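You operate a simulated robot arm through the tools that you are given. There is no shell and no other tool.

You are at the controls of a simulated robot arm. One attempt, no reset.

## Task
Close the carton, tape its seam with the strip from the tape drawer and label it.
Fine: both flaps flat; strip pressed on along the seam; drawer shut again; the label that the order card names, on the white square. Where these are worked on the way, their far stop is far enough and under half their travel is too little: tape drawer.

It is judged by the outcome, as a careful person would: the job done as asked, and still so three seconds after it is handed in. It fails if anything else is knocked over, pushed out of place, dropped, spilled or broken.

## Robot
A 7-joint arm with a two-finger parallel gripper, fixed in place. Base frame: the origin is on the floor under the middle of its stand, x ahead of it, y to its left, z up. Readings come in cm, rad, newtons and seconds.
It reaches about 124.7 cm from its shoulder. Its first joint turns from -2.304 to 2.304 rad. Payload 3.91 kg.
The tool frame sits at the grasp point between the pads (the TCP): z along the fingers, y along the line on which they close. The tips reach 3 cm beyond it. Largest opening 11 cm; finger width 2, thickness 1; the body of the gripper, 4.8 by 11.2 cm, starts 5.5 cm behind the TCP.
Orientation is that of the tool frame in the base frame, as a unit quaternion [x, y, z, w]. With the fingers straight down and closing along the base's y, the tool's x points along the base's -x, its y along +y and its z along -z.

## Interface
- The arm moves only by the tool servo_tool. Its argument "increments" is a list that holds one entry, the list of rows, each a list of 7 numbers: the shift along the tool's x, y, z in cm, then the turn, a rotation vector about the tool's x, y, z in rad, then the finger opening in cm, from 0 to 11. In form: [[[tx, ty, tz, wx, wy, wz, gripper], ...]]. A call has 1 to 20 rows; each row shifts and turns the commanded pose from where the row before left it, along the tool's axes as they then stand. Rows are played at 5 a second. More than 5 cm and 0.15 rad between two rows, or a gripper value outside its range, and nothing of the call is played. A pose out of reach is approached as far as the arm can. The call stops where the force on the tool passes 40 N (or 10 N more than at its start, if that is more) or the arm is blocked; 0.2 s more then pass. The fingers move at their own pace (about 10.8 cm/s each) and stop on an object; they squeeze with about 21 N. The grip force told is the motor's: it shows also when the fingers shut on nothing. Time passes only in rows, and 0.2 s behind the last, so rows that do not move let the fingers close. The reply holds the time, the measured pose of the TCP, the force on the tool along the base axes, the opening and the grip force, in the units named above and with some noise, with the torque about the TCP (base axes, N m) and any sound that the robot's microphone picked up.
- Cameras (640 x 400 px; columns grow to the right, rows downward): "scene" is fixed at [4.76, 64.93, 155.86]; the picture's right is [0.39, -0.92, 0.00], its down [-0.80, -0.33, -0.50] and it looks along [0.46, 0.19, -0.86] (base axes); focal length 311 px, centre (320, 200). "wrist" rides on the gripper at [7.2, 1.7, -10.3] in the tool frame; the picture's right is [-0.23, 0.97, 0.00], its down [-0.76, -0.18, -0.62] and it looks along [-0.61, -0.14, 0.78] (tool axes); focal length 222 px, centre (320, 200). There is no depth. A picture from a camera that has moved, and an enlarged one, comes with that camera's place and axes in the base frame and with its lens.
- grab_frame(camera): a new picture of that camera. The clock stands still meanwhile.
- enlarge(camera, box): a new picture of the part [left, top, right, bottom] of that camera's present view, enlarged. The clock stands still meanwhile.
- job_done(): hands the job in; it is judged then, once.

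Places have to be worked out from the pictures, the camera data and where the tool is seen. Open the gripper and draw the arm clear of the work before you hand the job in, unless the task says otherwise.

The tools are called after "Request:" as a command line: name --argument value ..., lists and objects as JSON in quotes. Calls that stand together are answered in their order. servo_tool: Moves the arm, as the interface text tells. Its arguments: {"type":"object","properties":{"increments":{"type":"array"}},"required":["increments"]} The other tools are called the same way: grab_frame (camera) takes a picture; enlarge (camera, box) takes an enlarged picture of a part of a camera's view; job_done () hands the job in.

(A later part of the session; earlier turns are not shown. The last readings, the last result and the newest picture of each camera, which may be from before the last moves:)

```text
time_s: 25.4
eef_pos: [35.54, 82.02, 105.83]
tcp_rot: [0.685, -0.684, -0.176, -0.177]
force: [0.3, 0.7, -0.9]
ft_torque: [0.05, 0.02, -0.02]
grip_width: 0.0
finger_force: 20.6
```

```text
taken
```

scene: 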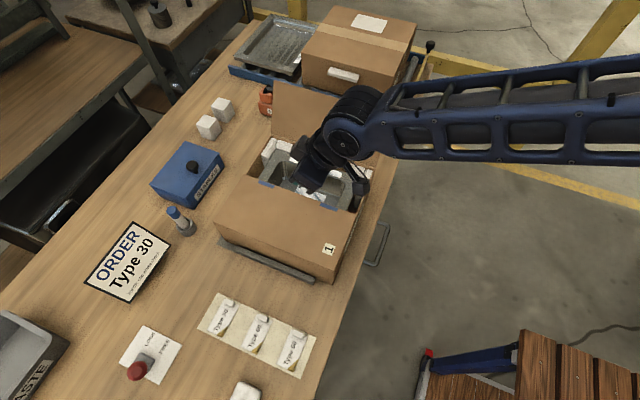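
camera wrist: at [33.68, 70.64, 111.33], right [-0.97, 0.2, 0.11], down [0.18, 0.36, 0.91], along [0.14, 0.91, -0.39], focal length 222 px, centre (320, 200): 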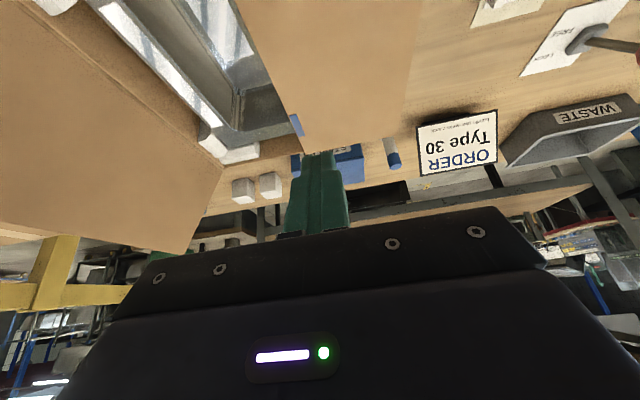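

Flap 1 stays flat. Now for flap 2, I raise over its top edge at lower y and go behind it, where there is about 20 cm before the conveyor.

Request:
servo_tool --increments '[[[1.06, 0, -3.62, 0, 0, 0, 0], [1.06, 0, -3.62, 0, 0, 0, 0], [1.06, 0, -3.62, 0, 0, 0, 0], [0, -4.36, 0, 0, 0, 0, 0], [0, -4.36, 0, 0, 0, 0, 0], [0, -4.36, 0, 0, 0, 0, 0], [0, -4.36, 0, 0, 0, 0, 0], [0, -4.36, 0, 0, 0, 0, 0], [0, -4.36, 0, 0, 0, 0, 0], [0, -4.36, 0, 0, 0, 0, 0]]]'

Request:
grab_frame --camera "wrist"

Request:
grab_frame --camera "scene"

```text
time_s: 27.6
eef_pos: [65.9, 73.99, 113.93]
tcp_rot: [0.685, -0.684, -0.177, -0.177]
force: [-1.9, 0.5, 1.4]
ft_torque: [-0.02, -0.04, 0.0]
grip_width: 0.01
finger_force: 20.1
```

```text
taken
camera wrist: at [64.13, 62.69, 119.38], right [-0.97, 0.2, 0.11], down [0.18, 0.36, 0.91], along [0.14, 0.91, -0.39], focal length 222 px, centre (320, 200)
```

wrist: 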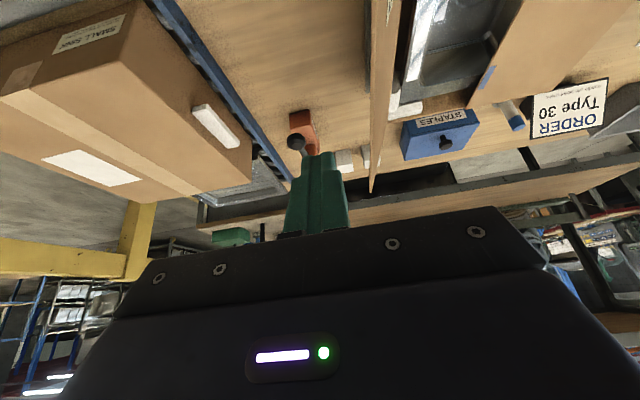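

```text
taken
```

scene: 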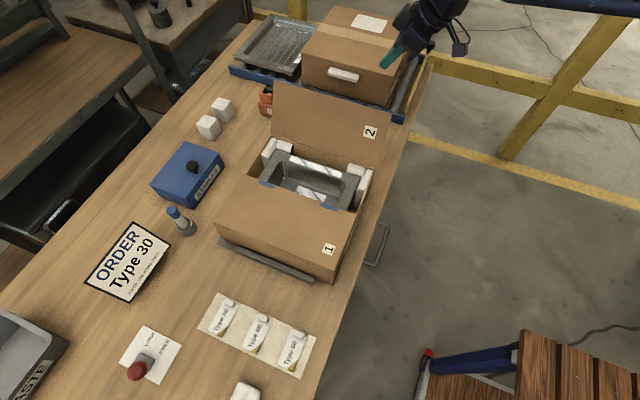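

Space behind flap 2 is clear. I lower behind it and push toward −x.

Request:
servo_tool --increments '[[[1.9, 0, 3.48, 0, 0, 0, 0], [1.9, 0, 3.48, 0, 0, 0, 0], [1.9, 0, 3.48, 0, 0, 0, 0], [0, 1.5, 0, 0, 0, 0, 0], [0, 1.5, 0, 0, 0, 0, 0], [0, 1.5, 0, 0, 0, 0, 0], [0, 1.5, 0, 0, 0, 0, 0], [0, 1.5, 0, 0, 0, 0, 0]]]'

Request:
grab_frame --camera "wrist"

Request:
grab_frame --camera "scene"

```text
time_s: 29.4
eef_pos: [58.46, 74.15, 101.97]
tcp_rot: [-0.684, 0.685, 0.176, 0.178]
force: [0.0, -0.3, -0.4]
ft_torque: [0.02, 0.05, 0.03]
grip_width: 0.0
finger_force: 21.3
```

```text
taken
camera wrist: at [56.78, 62.65, 107.41], right [-0.97, 0.2, 0.11], down [0.18, 0.36, 0.91], along [0.14, 0.91, -0.39], focal length 222 px, centre (320, 200)
```

wrist: 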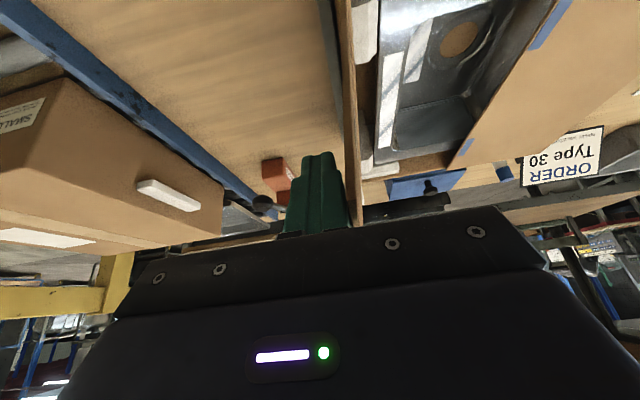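

```text
taken
```

scene: 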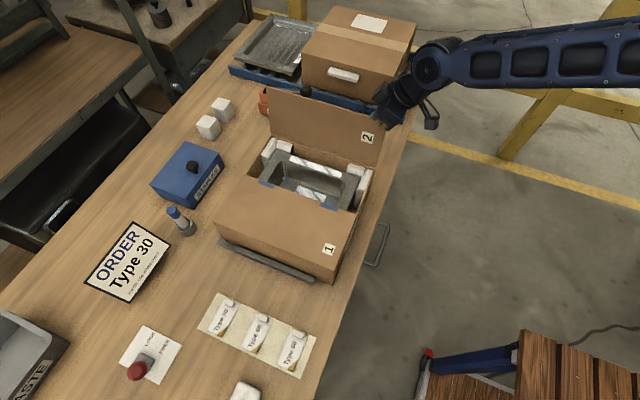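

Flap 2 moves with the finger. I carry on along its arc.

Request:
servo_tool --increments '[[[0, 1.4, 0, 0, 0, 0, 0], [0, 1.4, 0, 0, 0, 0, 0], [0.1, 1.5, 0.18, 0, 0, 0, 0], [0.24, 1.35, 0.44, 0, 0, 0, 0], [0.24, 1.35, 0.44, 0, 0, 0, 0], [0.407, 1.15, 0.747, 0, 0, 0, 0], [0.407, 1.15, 0.747, 0, 0, 0, 0], [0.55, 0.85, 1.01, 0, 0, 0, 0], [0.55, 0.85, 1.01, 0, 0, 0, 0]]]'

Request:
grab_frame --camera "wrist"

Request:
grab_frame --camera "scene"

```text
time_s: 31.4
eef_pos: [47.41, 74.09, 96.6]
tcp_rot: [-0.684, 0.685, 0.177, 0.178]
force: [-0.3, -0.6, -0.5]
ft_torque: [0.0, -0.03, 0.02]
grip_width: 0.0
finger_force: 20.8
```

```text
taken
camera wrist: at [45.73, 62.64, 102.11], right [-0.97, 0.2, 0.11], down [0.18, 0.36, 0.91], along [0.14, 0.91, -0.39], focal length 222 px, centre (320, 200)
```

wrist: 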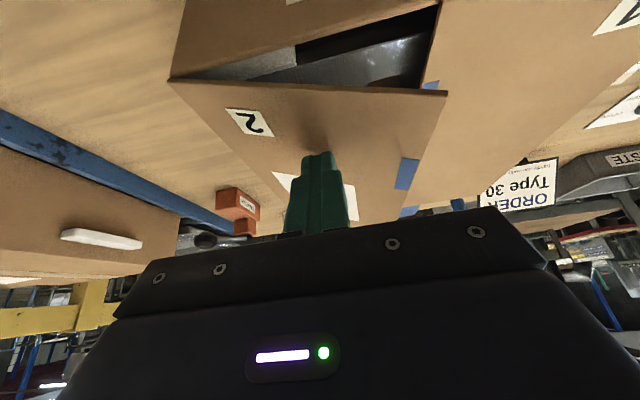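

```text
taken
```

scene: 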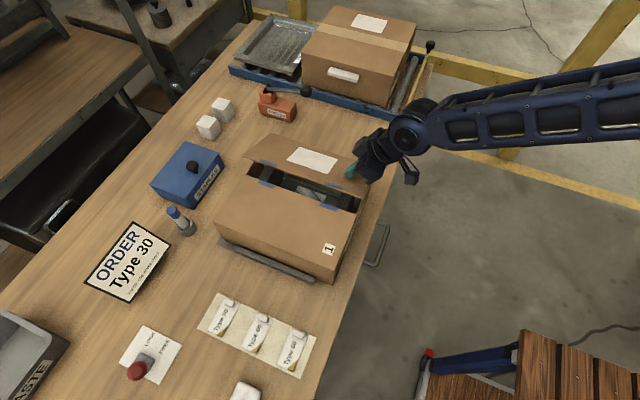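

Flap 2 carries the white square and its own blue marks. I keep folding it down to flat.

Request:
servo_tool --increments '[[[0.407, 0.4, 0.747, 0, 0, 0, 0], [0.407, 0.4, 0.747, 0, 0, 0, 0], [0.455, 0.25, 0.834, 0, 0, 0, 0], [0.33, 0.2, 0.6, 0, 0, 0, 0], [0.19, 0.1, 0.35, 0, 0, 0, 0]]]'

Request:
grab_frame --camera "wrist"

Request:
grab_frame --camera "scene"

```text
time_s: 32.6
eef_pos: [46.1, 74.11, 93.12]
tcp_rot: [-0.684, 0.685, 0.177, 0.178]
force: [1.8, -3.8, 10.8]
ft_torque: [-0.06, -0.05, 0.01]
grip_width: 0.0
finger_force: 21.1
```

```text
taken
camera wrist: at [44.41, 62.74, 98.5], right [-0.97, 0.2, 0.11], down [0.18, 0.36, 0.92], along [0.14, 0.91, -0.39], focal length 222 px, centre (320, 200)
```

wrist: 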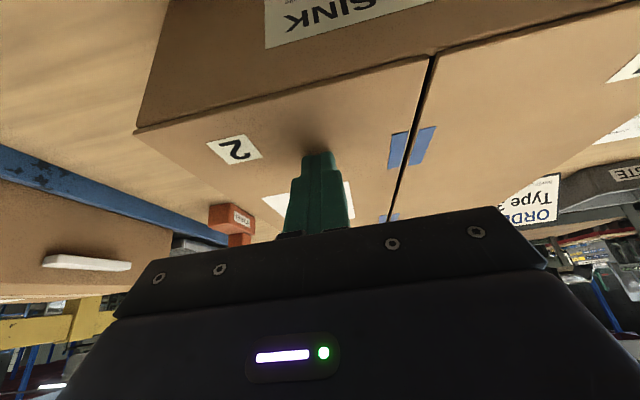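

```text
taken
```

scene: 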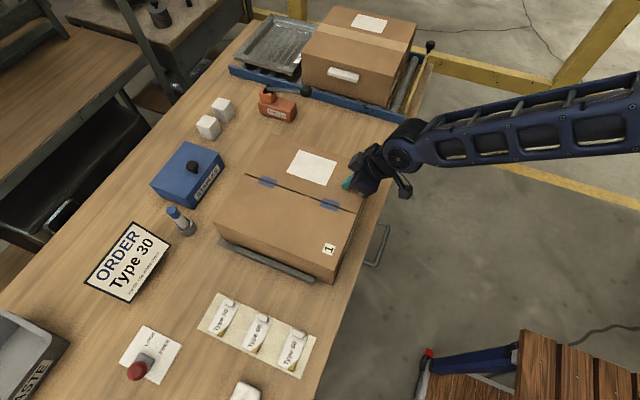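

Both flaps look flat, with a thin seam gap and blue marks straddling it. I lift off and zoom in.

Request:
servo_tool --increments '[[[-0.5, 0, -1, 0, 0, 0, 0], [-1.9, 0, -3.5, 0, 0, 0, 0], [-1.9, 0, -3.5, 0, 0, 0, 0], [2.5, 0, -3.5, 0, 0, 0, 0], [3.5, 0, -3, 0, 0, 0, 0], [0, 0, 0, 0, 0, 0, 0]]]'

Request:
grab_frame --camera "wrist"

Request:
enlarge --camera "scene" --box '[200, 120, 400, 290]'

```text
time_s: 34.0
eef_pos: [46.14, 65.54, 104.86]
tcp_rot: [-0.685, 0.685, 0.176, 0.177]
force: [0.7, -0.8, -0.3]
ft_torque: [0.0, -0.01, 0.01]
grip_width: 0.0
finger_force: 20.9
```

```text
taken
camera wrist: at [44.38, 54.17, 110.35], right [-0.97, 0.2, 0.11], down [0.18, 0.36, 0.91], along [0.14, 0.91, -0.39], focal length 222 px, centre (320, 200)
```

wrist: 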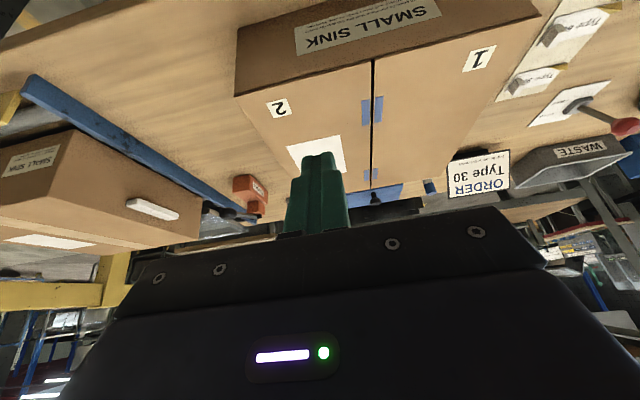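

```text
2.35 times, centred on (300, 205) of scene
camera zoom: at [4.76, 64.93, 155.86], right [0.39, -0.92, 0.0], down [-0.8, -0.33, -0.5], along [0.46, 0.19, -0.86], focal length 731 px, centre (367, 188)
```

zoom: 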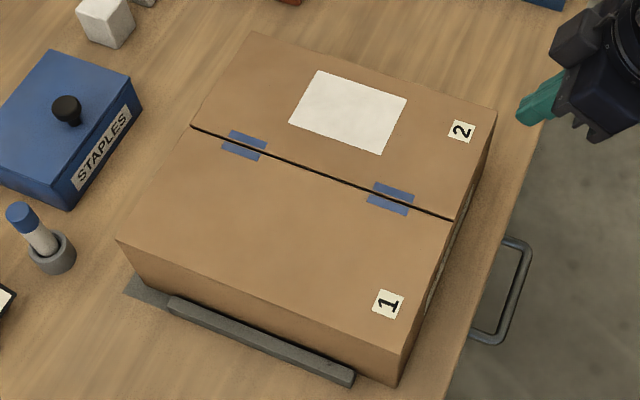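

Both flaps are flat and stay so. Now the drawer: handle bar along x at about y 61.8, z 68.4. I back off in −y and turn the tool so the fingers close across the bar.

Request:
servo_tool --increments '[[[4.02, 0.22, 0.06, 0, 0, 0, 4], [4.02, 0.22, 0.06, 0, 0, 0, 4], [4.02, 0.22, 0.06, 0, 0, 0, 4], [4.02, 0.22, 0.06, 0, 0, 0, 4], [4.02, 0.22, 0.06, 0, 0, 0, 4], [0, 0, 0, 0, 0, 0.1428, 4], [0, 0, 0, 0, 0, 0.1428, 4], [0, 0, 0, 0, 0, 0.1428, 4], [0, 0, 0, 0, 0, 0.1428, 4], [0, 0, 0, 0, 0, 0.1428, 4], [0, 0, 0, 0, 0, 0.1428, 4], [0, 0, 0, 0, 0, 0.1428, 4], [0, 0, 0, 0, 0, 0.1428, 4], [0, 0, 0, 0, 0, 0.1428, 4], [0, 0, 0, 0, 0, 0.1428, 4], [0, 0, 0, 0, 0, 0.1428, 4], [0, 0, 0, -0.125, 0, 0, 4], [0, 0, 0, -0.125, 0, 0, 4], [0, 0, 0, -0.125, 0, 0, 4], [0, 0, 0, -0.125, 0, 0, 4]]]'

Request:
grab_frame --camera "wrist"

Request:
grab_frame --camera "scene"

```text
time_s: 38.2
eef_pos: [44.95, 48.11, 94.86]
tcp_rot: [0.0, 0.876, 0.483, 0.002]
force: [-1.0, 0.3, -0.1]
ft_torque: [-0.04, -0.07, -0.03]
grip_width: 4.01
finger_force: 0.0
```

```text
taken
camera wrist: at [37.67, 40.31, 101.8], right [0.22, 0.52, 0.82], down [0.76, -0.62, 0.18], along [0.61, 0.59, -0.54], focal length 222 px, centre (320, 200)
```

wrist: 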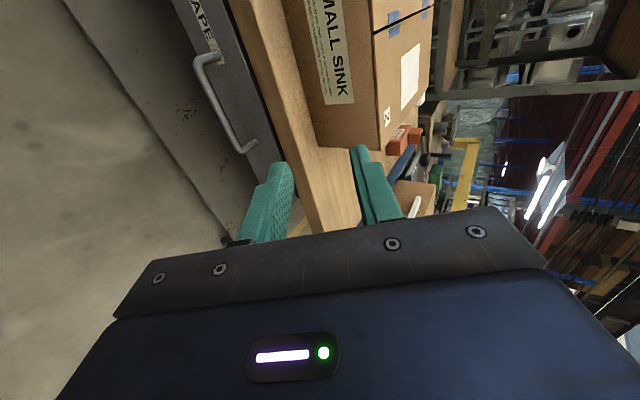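

```text
taken
```

scene: 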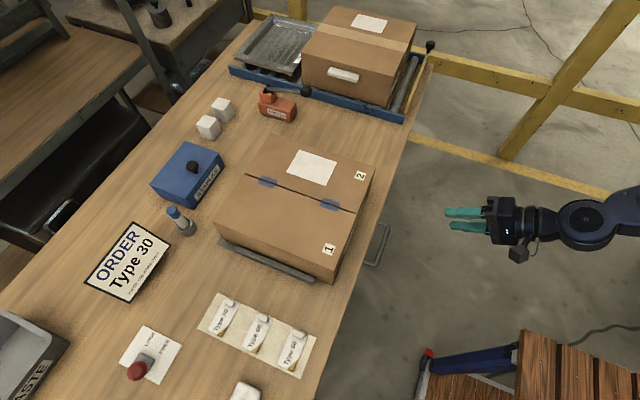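

I see the drawer front marked TAPE and its handle. I zoom in to pin down the bar position.

Request:
enlarge --camera "wrist" --box '[140, 0, 340, 190]'

```text
2.11 times, centred on (240, 95) of wrist
camera zoom: at [37.67, 40.31, 101.8], right [0.22, 0.52, 0.82], down [0.76, -0.62, 0.18], along [0.61, 0.59, -0.54], focal length 468 px, centre (488, 421)
```

zoom: 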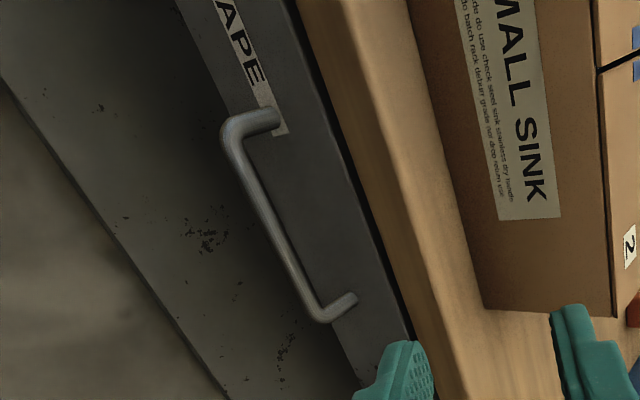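

The bar centre is about (45, 61.6, 67.1), with the drawer front at y≈66. I move to the pre-grasp point 12 cm back along the tool axis.

Request:
servo_tool --increments '[[[0, -3.23, 2.56, 0, 0, 0, 5], [0, -3.23, 2.56, 0, 0, 0, 5], [0, -3.23, 2.56, 0, 0, 0, 5], [0, -3.23, 2.56, 0, 0, 0, 5], [0, -3.23, 2.56, 0, 0, 0, 5]]]'

Request:
grab_frame --camera "wrist"

Request:
grab_frame --camera "scene"

```text
time_s: 39.4
eef_pos: [44.99, 50.35, 74.29]
tcp_rot: [-0.001, 0.876, 0.483, 0.001]
force: [0.5, 0.3, -0.3]
ft_torque: [-0.01, 0.02, -0.01]
grip_width: 5.0
finger_force: 0.1
```

```text
taken
camera wrist: at [37.69, 42.49, 81.18], right [0.23, 0.52, 0.82], down [0.76, -0.62, 0.18], along [0.61, 0.58, -0.54], focal length 222 px, centre (320, 200)
```

wrist: 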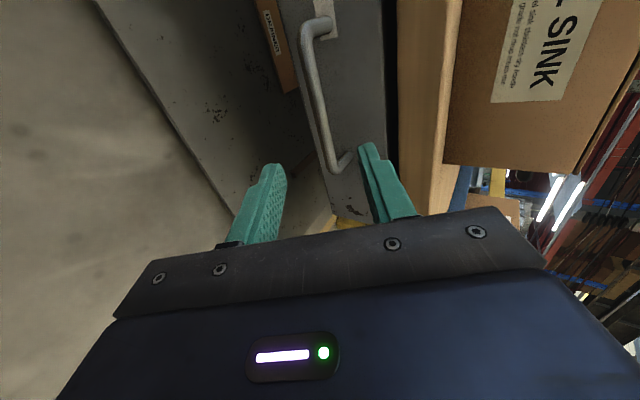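

```text
taken
```

scene: 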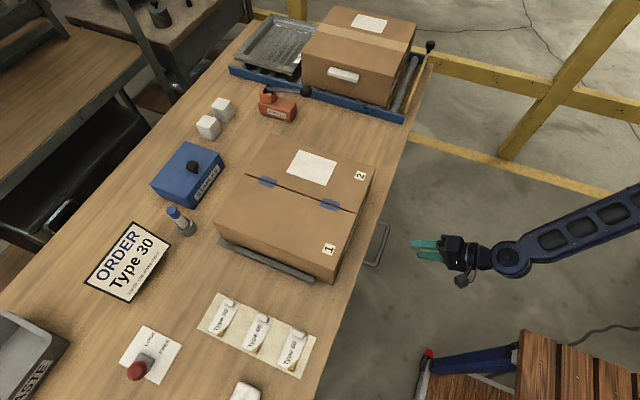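

Something with a text label is visible left of the handle. I zoom to read it and refine the bar position.

Request:
enlarge --camera "wrist" --box '[230, 0, 430, 190]'

```text
2.11 times, centred on (330, 95) of wrist
camera zoom: at [37.69, 42.49, 81.18], right [0.23, 0.52, 0.82], down [0.76, -0.62, 0.18], along [0.61, 0.58, -0.54], focal length 468 px, centre (299, 421)
```

zoom: 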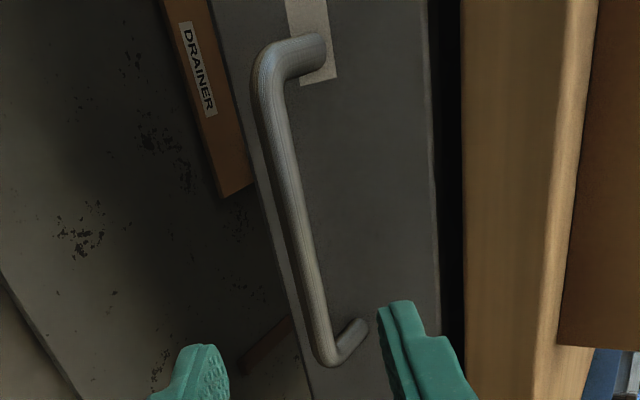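

Bar confirmed at y≈61.5, z≈67.1. I advance so it lies between the pads, then close.

Request:
servo_tool --increments '[[[0, 0, 4, 0, 0, 0, 5], [0, 0, 4, 0, 0, 0, 5], [0, 0, 3.8, 0, 0, 0, 5], [0, 0, 0, 0, 0, 0, 0.5], [0, 0, 0, 0, 0, 0, 0.5], [0, 0, 0, 0, 0, 0, 0.5]]]'

Request:
grab_frame --camera "wrist"

```text
time_s: 40.8
eef_pos: [45.11, 60.52, 68.09]
tcp_rot: [-0.001, 0.876, 0.483, 0.001]
force: [-1.0, 0.9, 5.9]
ft_torque: [0.11, -0.26, -0.05]
grip_width: 1.35
finger_force: 45.1
```

```text
taken
camera wrist: at [37.79, 52.53, 74.91], right [0.23, 0.52, 0.82], down [0.76, -0.62, 0.18], along [0.61, 0.59, -0.54], focal length 222 px, centre (320, 200)
```

wrist: 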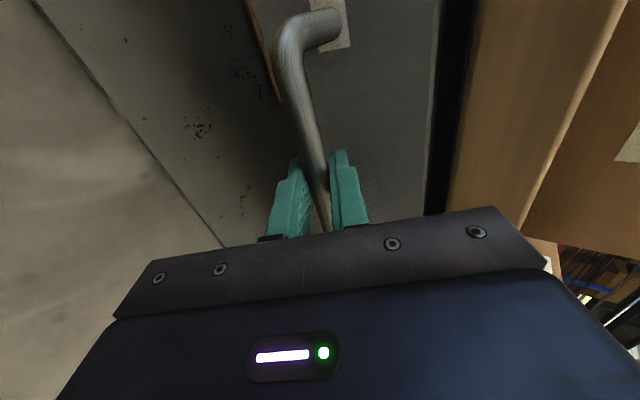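

The bar is gripped at 1.35 cm. I pull gently in −y to test whether the drawer is free.

Request:
servo_tool --increments '[[[0, -0.54, -0.843, 0, 0, 0, 0.5], [0, -0.54, -0.843, 0, 0, 0, 0.5], [0, -0.54, -0.843, 0, 0, 0, 0.5]]]'

```text
time_s: 41.6
eef_pos: [45.01, 57.31, 68.06]
tcp_rot: [-0.001, 0.876, 0.482, 0.001]
force: [1.1, 0.1, 22.1]
ft_torque: [0.19, 0.2, 0.62]
grip_width: 1.38
finger_force: 44.6
```

It moves freely. There's a 22 N vertical force, so I raise slightly while continuing to pull.

Request:
servo_tool --increments '[[[0, 0.25, -0.16, 0, 0, 0, 0.5], [0, -1.08, -1.686, 0, 0, 0, 0.5], [0, -1.08, -1.686, 0, 0, 0, 0.5], [0, -1.08, -1.686, 0, 0, 0, 0.5]]]'

Request:
grab_frame --camera "wrist"

Request:
grab_frame --camera "scene"

```text
time_s: 42.6
eef_pos: [45.11, 51.2, 68.11]
tcp_rot: [0.0, 0.877, 0.48, -0.001]
force: [1.5, 2.0, -40.5]
ft_torque: [-0.31, -0.29, 0.15]
grip_width: 1.4
finger_force: 44.5
```

```text
taken
camera wrist: at [37.79, 43.39, 74.98], right [0.23, 0.52, 0.82], down [0.76, -0.62, 0.19], along [0.61, 0.58, -0.54], focal length 222 px, centre (320, 200)
```

wrist: 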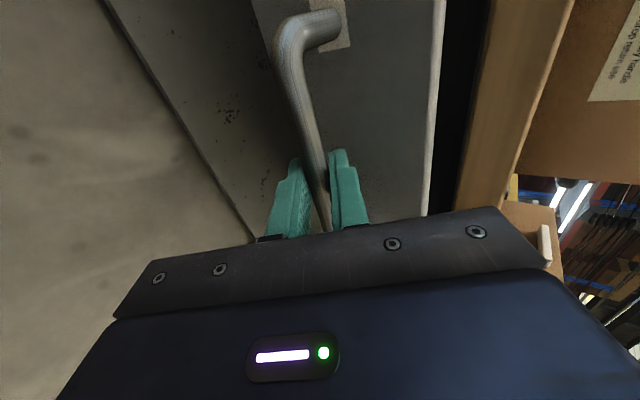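

```text
taken
```

scene: 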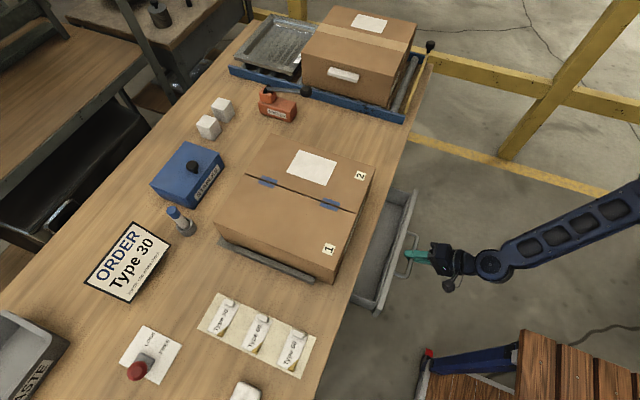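

The drawer is coming out. I relax the vertical by −0.2 cm and pull on.

Request:
servo_tool --increments '[[[0, -0.16, 0.1, 0, 0, 0, 0.5], [0, -1.08, -1.686, 0, 0, 0, 0.5], [0, -1.08, -1.686, 0, 0, 0, 0.5], [0, -1.08, -1.686, 0, 0, 0, 0.5]]]'

Request:
grab_frame --camera "scene"

```text
time_s: 43.6
eef_pos: [45.13, 45.26, 68.06]
tcp_rot: [-0.001, 0.876, 0.482, 0.001]
force: [-2.9, 1.8, -31.3]
ft_torque: [-0.29, -0.16, 0.13]
grip_width: 1.35
finger_force: 45.1
```

```text
taken
```

scene: 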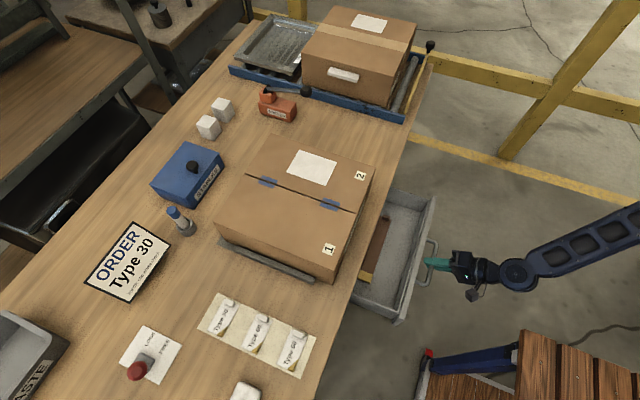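

A brown strip with a yellow tab appears in the drawer. I continue pulling toward its stop.

Request:
servo_tool --increments '[[[0, -0.126, 0.08, 0, 0, 0, 0.5], [0, -1.08, -1.686, 0, 0, 0, 0.5], [0, -1.08, -1.686, 0, 0, 0, 0.5], [0, -1.08, -1.686, 0, 0, 0, 0.5], [0, -1.08, -1.686, 0, 0, 0, 0.5]]]'

Request:
grab_frame --camera "scene"

```text
time_s: 44.8
eef_pos: [45.0, 37.34, 67.99]
tcp_rot: [-0.001, 0.875, 0.483, 0.001]
force: [-0.1, 1.4, 36.5]
ft_torque: [0.32, 0.13, 0.26]
grip_width: 1.38
finger_force: 44.9
```

```text
taken
```

scene: 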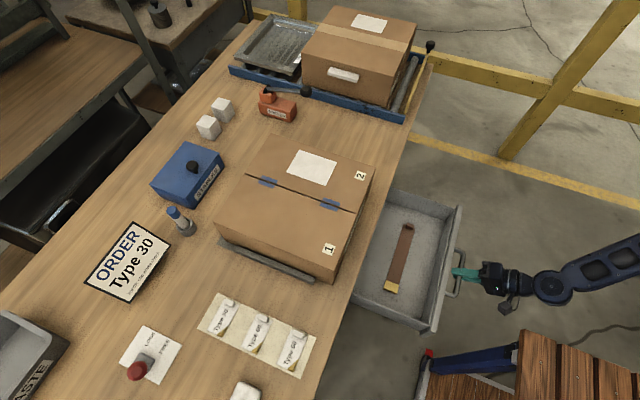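

The strip with a yellow tab is visible. I ease the vertical force and pull further to find the stop.

Request:
servo_tool --increments '[[[0, 0.13, -0.08, 0, 0, 0, 0.5], [0, -0.81, -1.264, 0, 0, 0, 0.5], [0, -0.81, -1.264, 0, 0, 0, 0.5], [0, -0.81, -1.264, 0, 0, 0, 0.5]]]'

Request:
grab_frame --camera "scene"

```text
time_s: 45.8
eef_pos: [45.09, 32.68, 68.05]
tcp_rot: [-0.001, 0.876, 0.482, 0.001]
force: [3.1, 1.2, 36.8]
ft_torque: [0.3, -0.26, -0.16]
grip_width: 1.37
finger_force: 45.3
```

```text
taken
```

scene: 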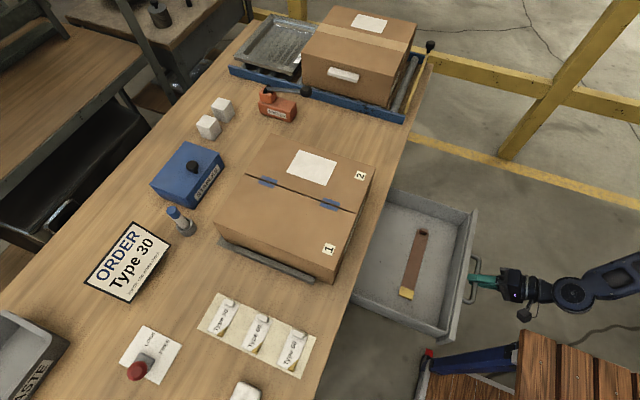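

Still free at ~28 cm. I relax vertical again and pull a bit more.

Request:
servo_tool --increments '[[[0, 0.13, -0.08, 0, 0, 0, 0.5], [0, -0.54, -0.843, 0, 0, 0, 0.5], [0, -0.54, -0.843, 0, 0, 0, 0.5], [0, -0.54, -0.843, 0, 0, 0, 0.5], [0, -0.54, -0.843, 0, 0, 0, 0.5]]]'

Request:
grab_frame --camera "scene"

```text
time_s: 47.0
eef_pos: [45.02, 28.69, 68.16]
tcp_rot: [0.0, 0.877, 0.481, 0.0]
force: [-10.5, 0.5, -23.7]
ft_torque: [-0.25, -0.45, -0.14]
grip_width: 1.38
finger_force: 44.8
```

```text
taken
```

scene: 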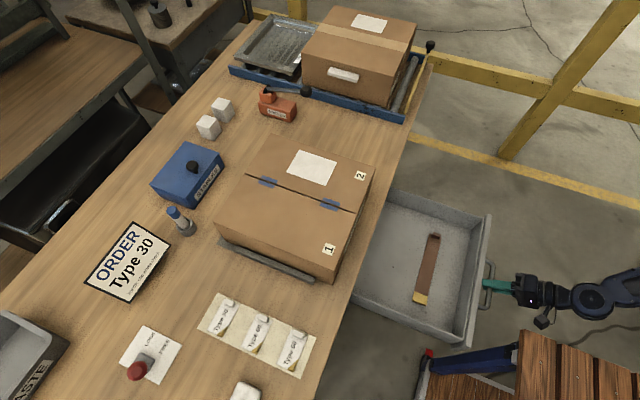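

The drawer is out about 32 cm and still free. I pull 3 cm more carefully, well clear of the robot's stand.

Request:
servo_tool --increments '[[[0, -0.08, 0.05, 0, 0, 0, 0.5], [0, -0.54, -0.843, 0, 0, 0, 0.5], [0, -0.54, -0.843, 0, 0, 0, 0.5], [0, -0.54, -0.843, 0, 0, 0, 0.5]]]'

Request:
grab_frame --camera "scene"

```text
time_s: 48.0
eef_pos: [45.05, 25.78, 68.15]
tcp_rot: [0.001, 0.876, 0.482, 0.0]
force: [-5.1, 0.8, -5.2]
ft_torque: [-0.08, 0.21, 0.56]
grip_width: 1.35
finger_force: 45.1
```

```text
taken
```

scene: 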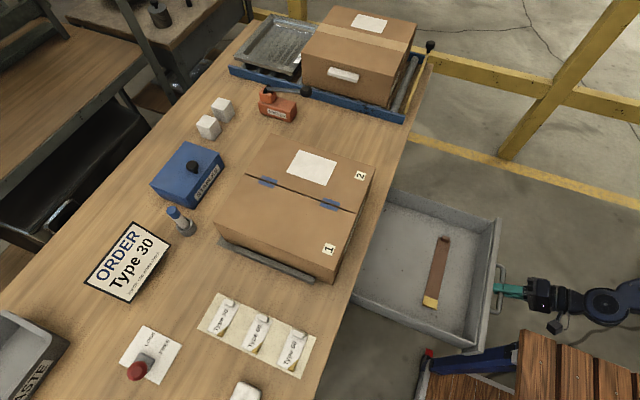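

Opened about 35 cm; enough, and the front nears the stand. I release, back off a little and rise, then look at the strip.

Request:
servo_tool --increments '[[[0, 0, 0, 0, 0, 0, 5], [0, 0, 0, 0, 0, 0, 5], [0, 0, -3, 0, 0, 0, 5], [0, 3.2, -2.1, 0, 0, 0, 5], [0, 3.4, -2.15, 0, 0, 0, 5], [0, 3.4, -2.15, 0, 0, 0, 5], [0, 3.4, -2.15, 0, 0, 0, 5], [0, 3.4, -2.15, 0, 0, 0, 5], [0, 3.4, -2.15, 0, 0, 0, 5], [0, 3.4, -2.15, 0, 0, 0, 5]]]'

Request:
grab_frame --camera "wrist"

Request:
enlarge --camera "scene" --box '[340, 170, 540, 370]'

```text
time_s: 50.2
eef_pos: [49.11, 25.09, 96.32]
tcp_rot: [0.0, 0.876, 0.482, 0.0]
force: [0.0, -0.5, 0.2]
ft_torque: [-0.03, 0.0, 0.02]
grip_width: 5.02
finger_force: 0.0
out of reach, approached as far as the arm can: row 5, 6, 7, 8, 9
```

```text
taken
camera wrist: at [41.86, 17.19, 103.25], right [0.23, 0.52, 0.82], down [0.76, -0.62, 0.18], along [0.61, 0.58, -0.54], focal length 222 px, centre (320, 200)
```

wrist: 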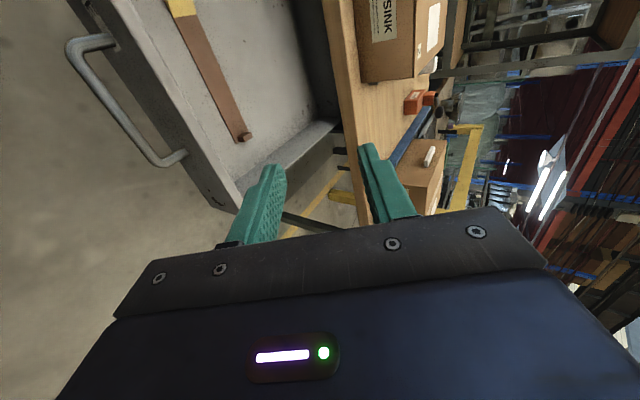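

```text
2.00 times, centred on (440, 270) of scene
camera zoom: at [4.76, 64.93, 155.86], right [0.39, -0.92, 0.0], down [-0.8, -0.33, -0.5], along [0.46, 0.19, -0.86], focal length 622 px, centre (80, 60)
```

zoom: 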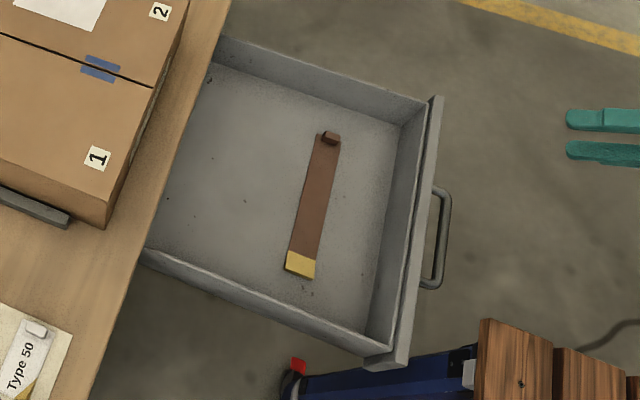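

The strip's tab is at about (55.8, 42.9, 64.4), the strip running toward −x to the yellow end at x≈34.5 (about 22 × 4.3 cm). I'll turn the tool vertical, closing along x, and look closer.

Request:
servo_tool --increments '[[[0, 0, 0, 0.125, 0, 0, 5], [0, 0, 0, 0.125, 0, 0, 5], [0, 0, 0, 0.125, 0, 0, 5], [0, 0, 0, 0.125, 0, 0, 5], [0, 0, 0, 0.125, 0, 0, 5], [0, 0, 0, 0.125, 0, 0, 5], [0, 0, 0, 0.125, 0, 0, 5], [0, 0, 0, 0.13, 0, 0, 5]]]'

Request:
servo_tool --increments '[[[0, 0, 0, 0, 0, -0.1428, 5], [0, 0, 0, 0, 0, -0.1428, 5], [0, 0, 0, 0, 0, -0.1428, 5], [0, 0, 0, 0, 0, -0.1428, 5], [0, 0, 0, 0, 0, -0.1428, 5], [0, 0, 0, 0, 0, -0.1428, 5], [0, 0, 0, 0, 0, -0.1428, 5], [0, 0, 0, 0, 0, -0.1428, 5], [0, 0, 0, 0, 0, -0.1428, 5], [0, 0, 0, 0, 0, -0.1428, 5], [0, 0, 0, 0, 0, -0.1428, 5]]]'

Request:
grab_frame --camera "wrist"

Request:
grab_frame --camera "scene"

```text
time_s: 52.0
eef_pos: [49.03, 24.97, 96.41]
tcp_rot: [0.0, 1.0, 0.0, 0.001]
force: [-0.7, -0.4, 0.4]
ft_torque: [0.03, 0.01, 0.01]
grip_width: 5.01
finger_force: 0.1
```

```text
time_s: 54.4
eef_pos: [49.06, 24.99, 96.33]
tcp_rot: [0.708, -0.706, 0.0, -0.001]
force: [-0.1, -0.6, -0.3]
ft_torque: [-0.03, 0.0, -0.01]
grip_width: 5.01
finger_force: 0.0
```

```text
taken
camera wrist: at [47.36, 17.7, 106.56], right [-0.97, 0.22, 0.0], down [0.17, 0.76, 0.62], along [0.14, 0.61, -0.78], focal length 222 px, centre (320, 200)
```

wrist: 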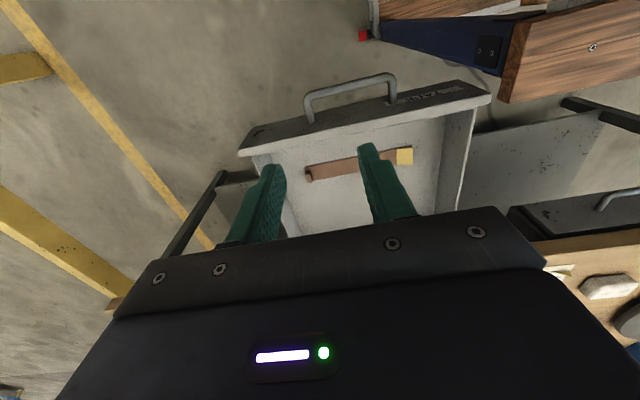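

```text
taken
```

scene: 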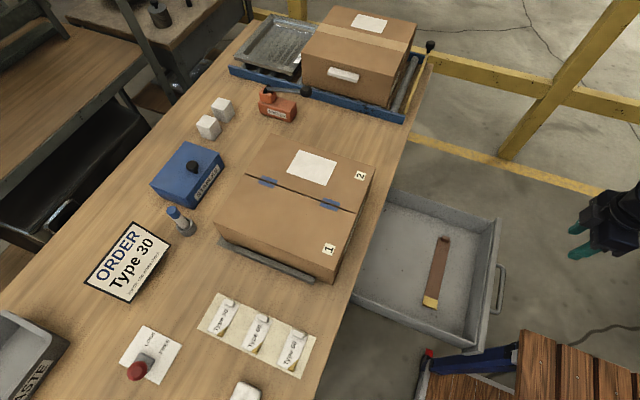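

The drawer stays open. I zoom on the tab to measure its place and size.

Request:
enlarge --camera "wrist" --box '[280, 120, 440, 220]'

Request:
enlarge --camera "scene" --box '[410, 220, 470, 320]'

```text
4.00 times, centred on (360, 170) of wrist
camera zoom: at [47.36, 17.7, 106.56], right [-0.97, 0.22, 0.0], down [0.17, 0.76, 0.62], along [0.14, 0.61, -0.78], focal length 888 px, centre (160, 320)
```

zoom: 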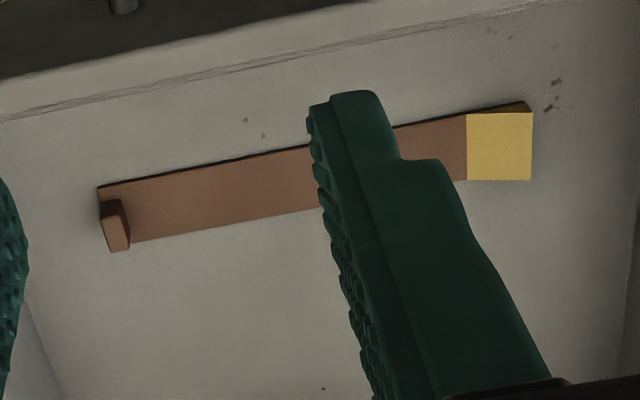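

```text
4.00 times, centred on (440, 270) of scene
camera zoom: at [4.76, 64.93, 155.86], right [0.39, -0.92, 0.0], down [-0.8, -0.33, -0.5], along [0.46, 0.19, -0.86], focal length 1243 px, centre (-160, -80)
```

zoom: 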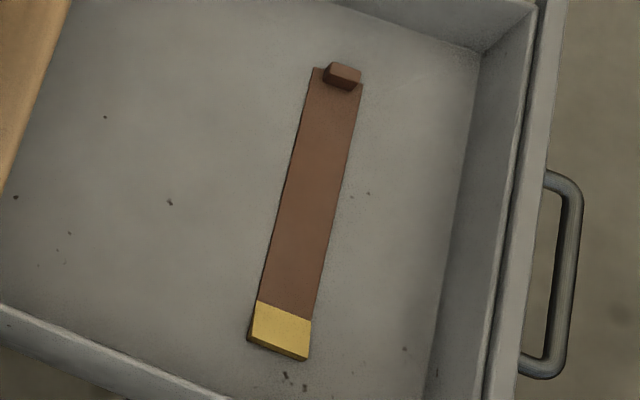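

Tab centre is about (55.9, 43.1), top z≈65. I move above it at z=76 and verify before descending.

Request:
servo_tool --increments '[[[-3.02, -1.14, 3.39, 0, 0, 0, 5], [-3.02, -1.14, 3.39, 0, 0, 0, 5], [-3.02, -1.14, 3.39, 0, 0, 0, 5], [-3.02, -1.14, 3.39, 0, 0, 0, 5], [-3.02, -1.14, 3.39, 0, 0, 0, 5], [-3.02, -1.14, 3.39, 0, 0, 0, 5]]]'

Request:
grab_frame --camera "wrist"

Request:
enlarge --camera "scene" --box '[380, 200, 500, 340]'

```text
time_s: 55.8
eef_pos: [56.04, 43.14, 75.9]
tcp_rot: [-0.707, 0.707, 0.0, 0.001]
force: [0.7, 0.1, 0.4]
ft_torque: [0.02, 0.02, -0.01]
grip_width: 5.02
finger_force: 0.1
```

```text
taken
camera wrist: at [54.27, 35.85, 86.16], right [-0.97, 0.23, 0.0], down [0.18, 0.76, 0.62], along [0.14, 0.61, -0.78], focal length 222 px, centre (320, 200)
```

wrist: 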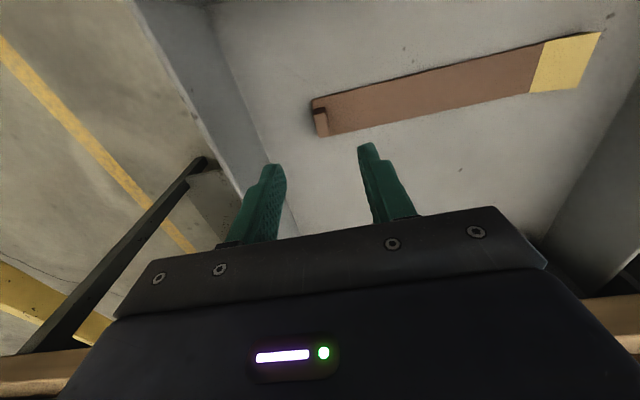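

```text
2.86 times, centred on (440, 270) of scene
camera zoom: at [4.76, 64.93, 155.86], right [0.39, -0.92, 0.0], down [-0.8, -0.33, -0.5], along [0.46, 0.19, -0.86], focal length 888 px, centre (-23, 0)
```

zoom: 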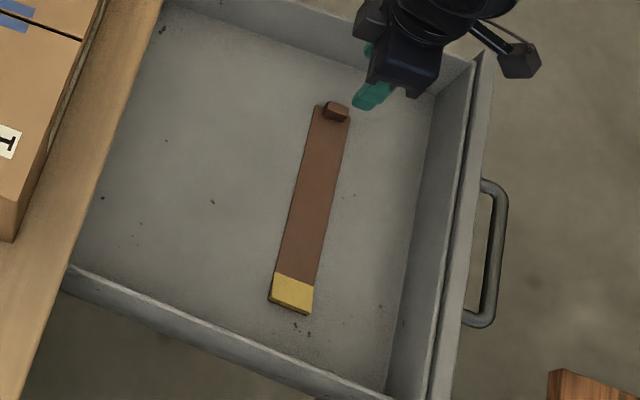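

I zoom the wrist view on the tab for the final alignment.

Request:
enlarge --camera "wrist" --box '[240, 70, 400, 220]'

```text
2.67 times, centred on (320, 145) of wrist
camera zoom: at [54.27, 35.85, 86.16], right [-0.97, 0.23, 0.0], down [0.18, 0.76, 0.62], along [0.14, 0.61, -0.78], focal length 592 px, centre (320, 347)
```

zoom: 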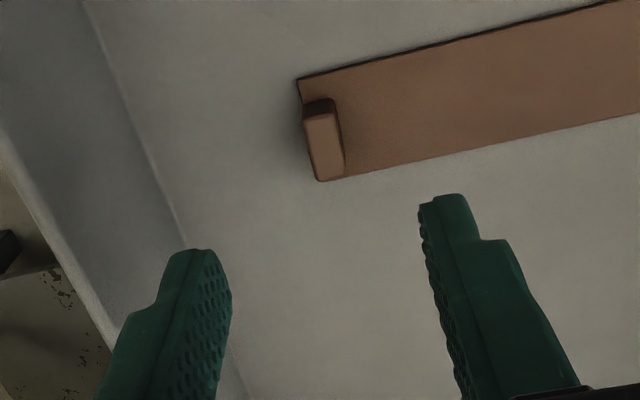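

Tab centre refined to (55.75, 43.3). I correct by 0.3 cm and descend until the tips are just above the strip's surface.

Request:
servo_tool --increments '[[[-0.16, 0.29, 0, 0, 0, 0, 4], [0, 0, 4, 0, 0, 0, 4], [0, 0, 3, 0, 0, 0, 4], [0, 0, 1, 0, 0, 0, 4], [0, 0, 0.5, 0, 0, 0, 4], [0, 0, 0, 0, 0, 0, 4]]]'

Request:
grab_frame --camera "wrist"

```text
time_s: 57.2
eef_pos: [55.68, 43.33, 67.39]
tcp_rot: [0.707, -0.707, 0.001, -0.003]
force: [1.1, 0.6, 0.6]
ft_torque: [0.0, 0.02, 0.03]
grip_width: 3.99
finger_force: 0.0
```

```text
taken
camera wrist: at [53.94, 36.05, 77.72], right [-0.97, 0.23, 0.0], down [0.18, 0.76, 0.62], along [0.14, 0.61, -0.78], focal length 222 px, centre (320, 200)
```

wrist: 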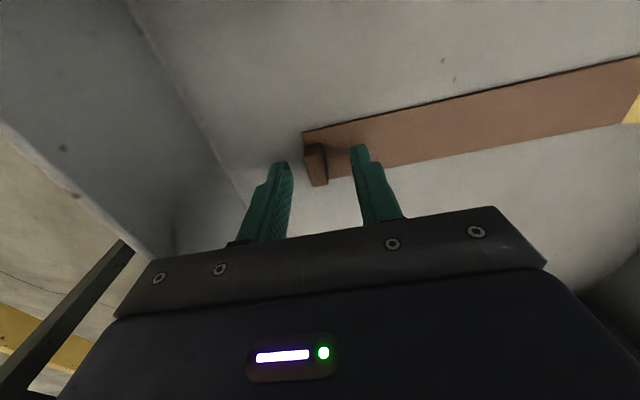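

Request:
enlarge --camera "wrist" --box '[240, 110, 420, 230]'

```text
3.33 times, centred on (330, 170) of wrist
camera zoom: at [53.94, 36.05, 77.72], right [-0.97, 0.23, 0.0], down [0.18, 0.76, 0.62], along [0.14, 0.61, -0.78], focal length 740 px, centre (287, 300)
```

zoom: 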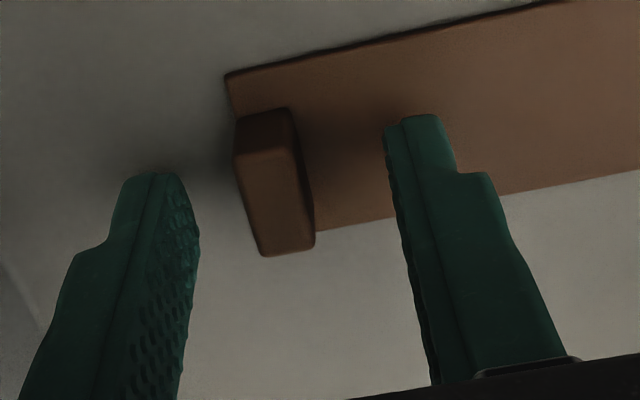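

Tab spans z≈63.8–65.5; tips are at 64.4. I lower 0.3 cm and close on it.

Request:
servo_tool --increments '[[[0, 0, 0.3, 0, 0, 0, 4], [0, 0, 0, 0, 0, 0, 0.5], [0, 0, 0, 0, 0, 0, 0.5], [0, 0, 0, 0, 0, 0, 0.5]]]'

Request:
grab_frame --camera "wrist"

```text
time_s: 58.2
eef_pos: [55.64, 43.29, 67.19]
tcp_rot: [-0.707, 0.707, 0.0, 0.001]
force: [0.0, -0.6, -0.6]
ft_torque: [0.02, -0.04, -0.03]
grip_width: 1.05
finger_force: 20.9
```

```text
taken
camera wrist: at [53.94, 36.02, 77.42], right [-0.97, 0.23, 0.0], down [0.18, 0.76, 0.62], along [0.14, 0.61, -0.78], focal length 222 px, centre (320, 200)
```

wrist: 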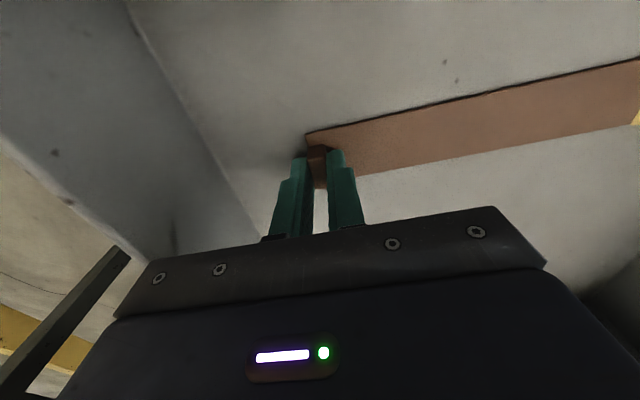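

The tab is gripped at 1.05 cm. I lift slowly and check that the strip comes along.

Request:
servo_tool --increments '[[[0, 0, -1, 0, 0, 0, 0.5], [0, 0, -1.5, 0, 0, 0, 0.5], [0, 0, -2, 0, 0, 0, 0.5], [0, 0, 0, 0, 0, 0, 0.5]]]'

Request:
grab_frame --camera "wrist"

Request:
enlarge --camera "scene" --box '[380, 200, 500, 340]'

```text
time_s: 59.2
eef_pos: [55.72, 43.26, 71.74]
tcp_rot: [-0.707, 0.707, 0.0, 0.002]
force: [-0.9, 0.9, 0.1]
ft_torque: [-0.04, 0.02, 0.02]
grip_width: 1.05
finger_force: 20.3
```

```text
taken
camera wrist: at [53.89, 35.99, 82.0], right [-0.97, 0.23, 0.0], down [0.18, 0.76, 0.62], along [0.14, 0.61, -0.78], focal length 222 px, centre (320, 200)
```

wrist: 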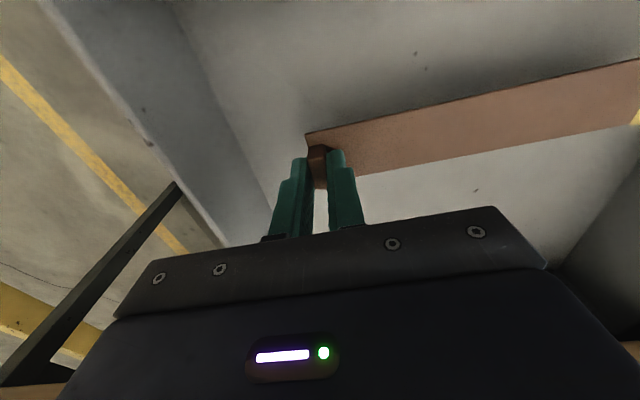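

```text
2.86 times, centred on (440, 270) of scene
camera zoom: at [4.76, 64.93, 155.86], right [0.39, -0.92, 0.0], down [-0.8, -0.33, -0.5], along [0.46, 0.19, -0.86], focal length 888 px, centre (-23, 0)
```

zoom: 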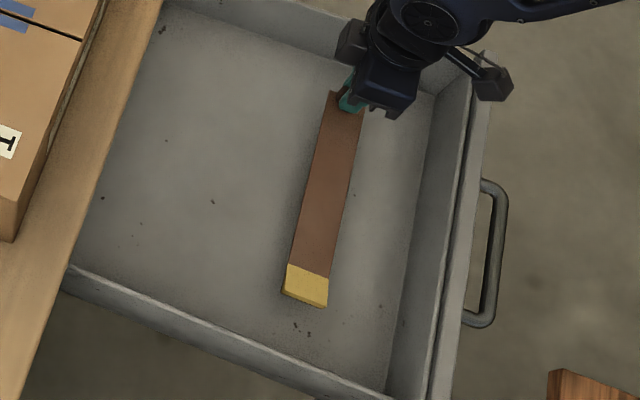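

The strip hangs rigid and level from its tab. I lift it well clear of the drawer and the table.

Request:
servo_tool --increments '[[[0, 0, -3, 0, 0, 0, 0.5], [0, 0, -3.5, 0, 0, 0, 0.5], [0, 0, -4, 0, 0, 0, 0.5], [0, 0, -4, 0, 0, 0, 0.5], [0, 0, -4, 0, 0, 0, 0.5], [0, 0, -4, 0, 0, 0, 0.5], [0, 0, -4, 0, 0, 0, 0.5], [0, 0, -4, 0, 0, 0, 0.5], [0, 0, -3, 0, 0, 0, 0.5]]]'

Request:
grab_frame --camera "scene"

```text
time_s: 61.2
eef_pos: [55.61, 43.21, 105.17]
tcp_rot: [-0.707, 0.707, 0.0, 0.0]
force: [0.4, -0.3, -1.0]
ft_torque: [0.0, 0.02, 0.02]
grip_width: 1.05
finger_force: 20.7
```

```text
taken
```

scene: 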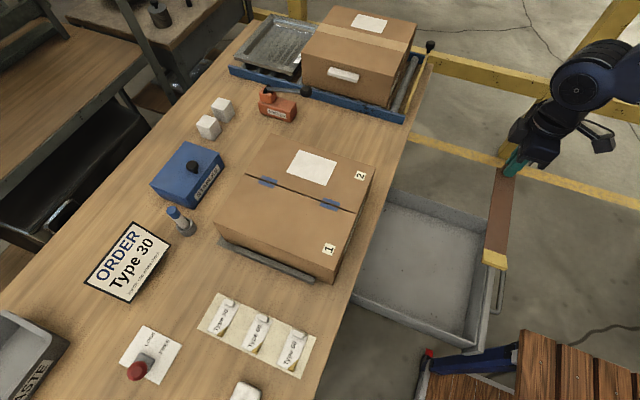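

I rotate the strip 90° so it points along +y.

Request:
servo_tool --increments '[[[0, 0, 0, 0, 0, 0.1428, 0.5], [0, 0, 0, 0, 0, 0.1428, 0.5], [0, 0, 0, 0, 0, 0.1428, 0.5], [0, 0, 0, 0, 0, 0.1428, 0.5], [0, 0, 0, 0, 0, 0.1428, 0.5], [0, 0, 0, 0, 0, 0.1428, 0.5], [0, 0, 0, 0, 0, 0.1428, 0.5], [0, 0, 0, 0, 0, 0.1428, 0.5], [0, 0, 0, 0, 0, 0.1428, 0.5], [0, 0, 0, 0, 0, 0.1428, 0.5], [0, 0, 0, 0, 0, 0.1428, 0.5]]]'

Request:
grab_frame --camera "scene"

Request:
grab_frame --camera "wrist"

```text
time_s: 63.6
eef_pos: [55.61, 43.34, 105.25]
tcp_rot: [0.001, 1.0, 0.001, 0.001]
force: [0.5, 0.3, 0.7]
ft_torque: [-0.02, 0.04, -0.02]
grip_width: 1.07
finger_force: 20.9
```

```text
taken
```

scene: 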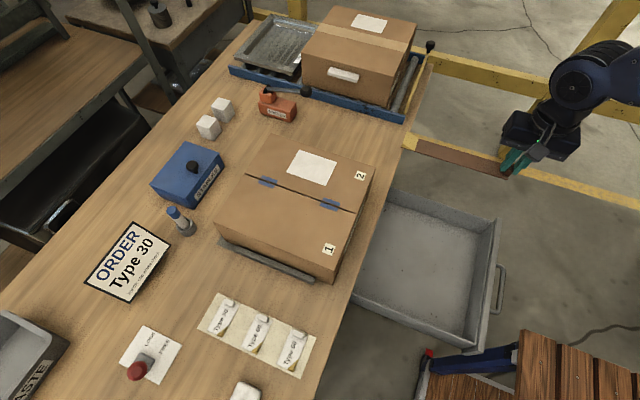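

```text
taken
camera wrist: at [48.28, 44.92, 115.44], right [0.23, 0.97, 0.0], down [0.76, -0.18, 0.62], along [0.61, -0.14, -0.78], focal length 222 px, centre (320, 200)
```

wrist: 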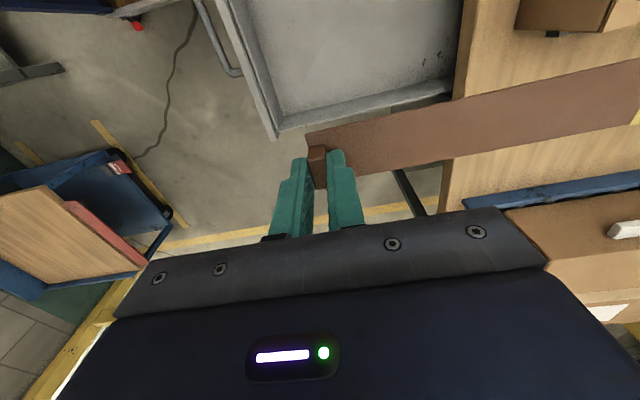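

The strip points along +y. I carry it above the seam, about 9 cm up, and then fine-align with the wrist camera.

Request:
servo_tool --increments '[[[1.83, 3.9, 0.25, 0, 0, 0, 0.5], [1.83, 3.9, 0.25, 0, 0, 0, 0.5], [1.83, 3.9, 0.25, 0, 0, 0, 0.5], [1.83, 3.9, 0.25, 0, 0, 0, 0.5], [1.83, 3.9, 0.25, 0, 0, 0, 0.5], [1.83, 3.9, 0.25, 0, 0, 0, 0.5], [1.83, 3.9, 0.25, 0, 0, 0, 0.5], [1.83, 3.9, 0.25, 0, 0, 0, 0.5]]]'

Request:
grab_frame --camera "scene"

Request:
grab_frame --camera "wrist"

```text
time_s: 65.4
eef_pos: [40.96, 74.62, 103.22]
tcp_rot: [-0.001, 1.0, 0.0, 0.0]
force: [1.0, -0.7, -0.4]
ft_torque: [-0.01, 0.05, 0.0]
grip_width: 1.07
finger_force: 21.3
```

```text
taken
```

scene: 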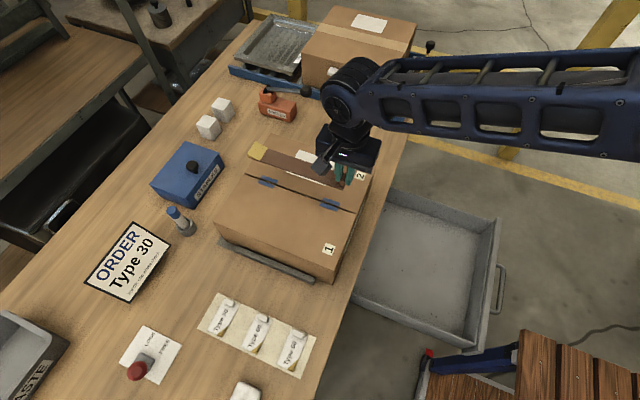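

```text
taken
camera wrist: at [33.75, 76.21, 113.48], right [0.23, 0.97, 0.0], down [0.76, -0.18, 0.62], along [0.61, -0.14, -0.78], focal length 222 px, centre (320, 200)
```

wrist: 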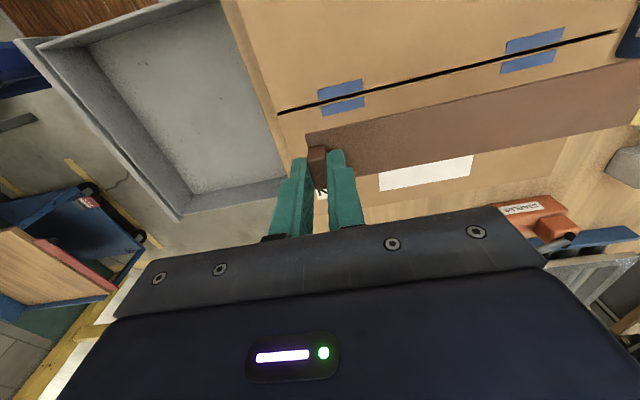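

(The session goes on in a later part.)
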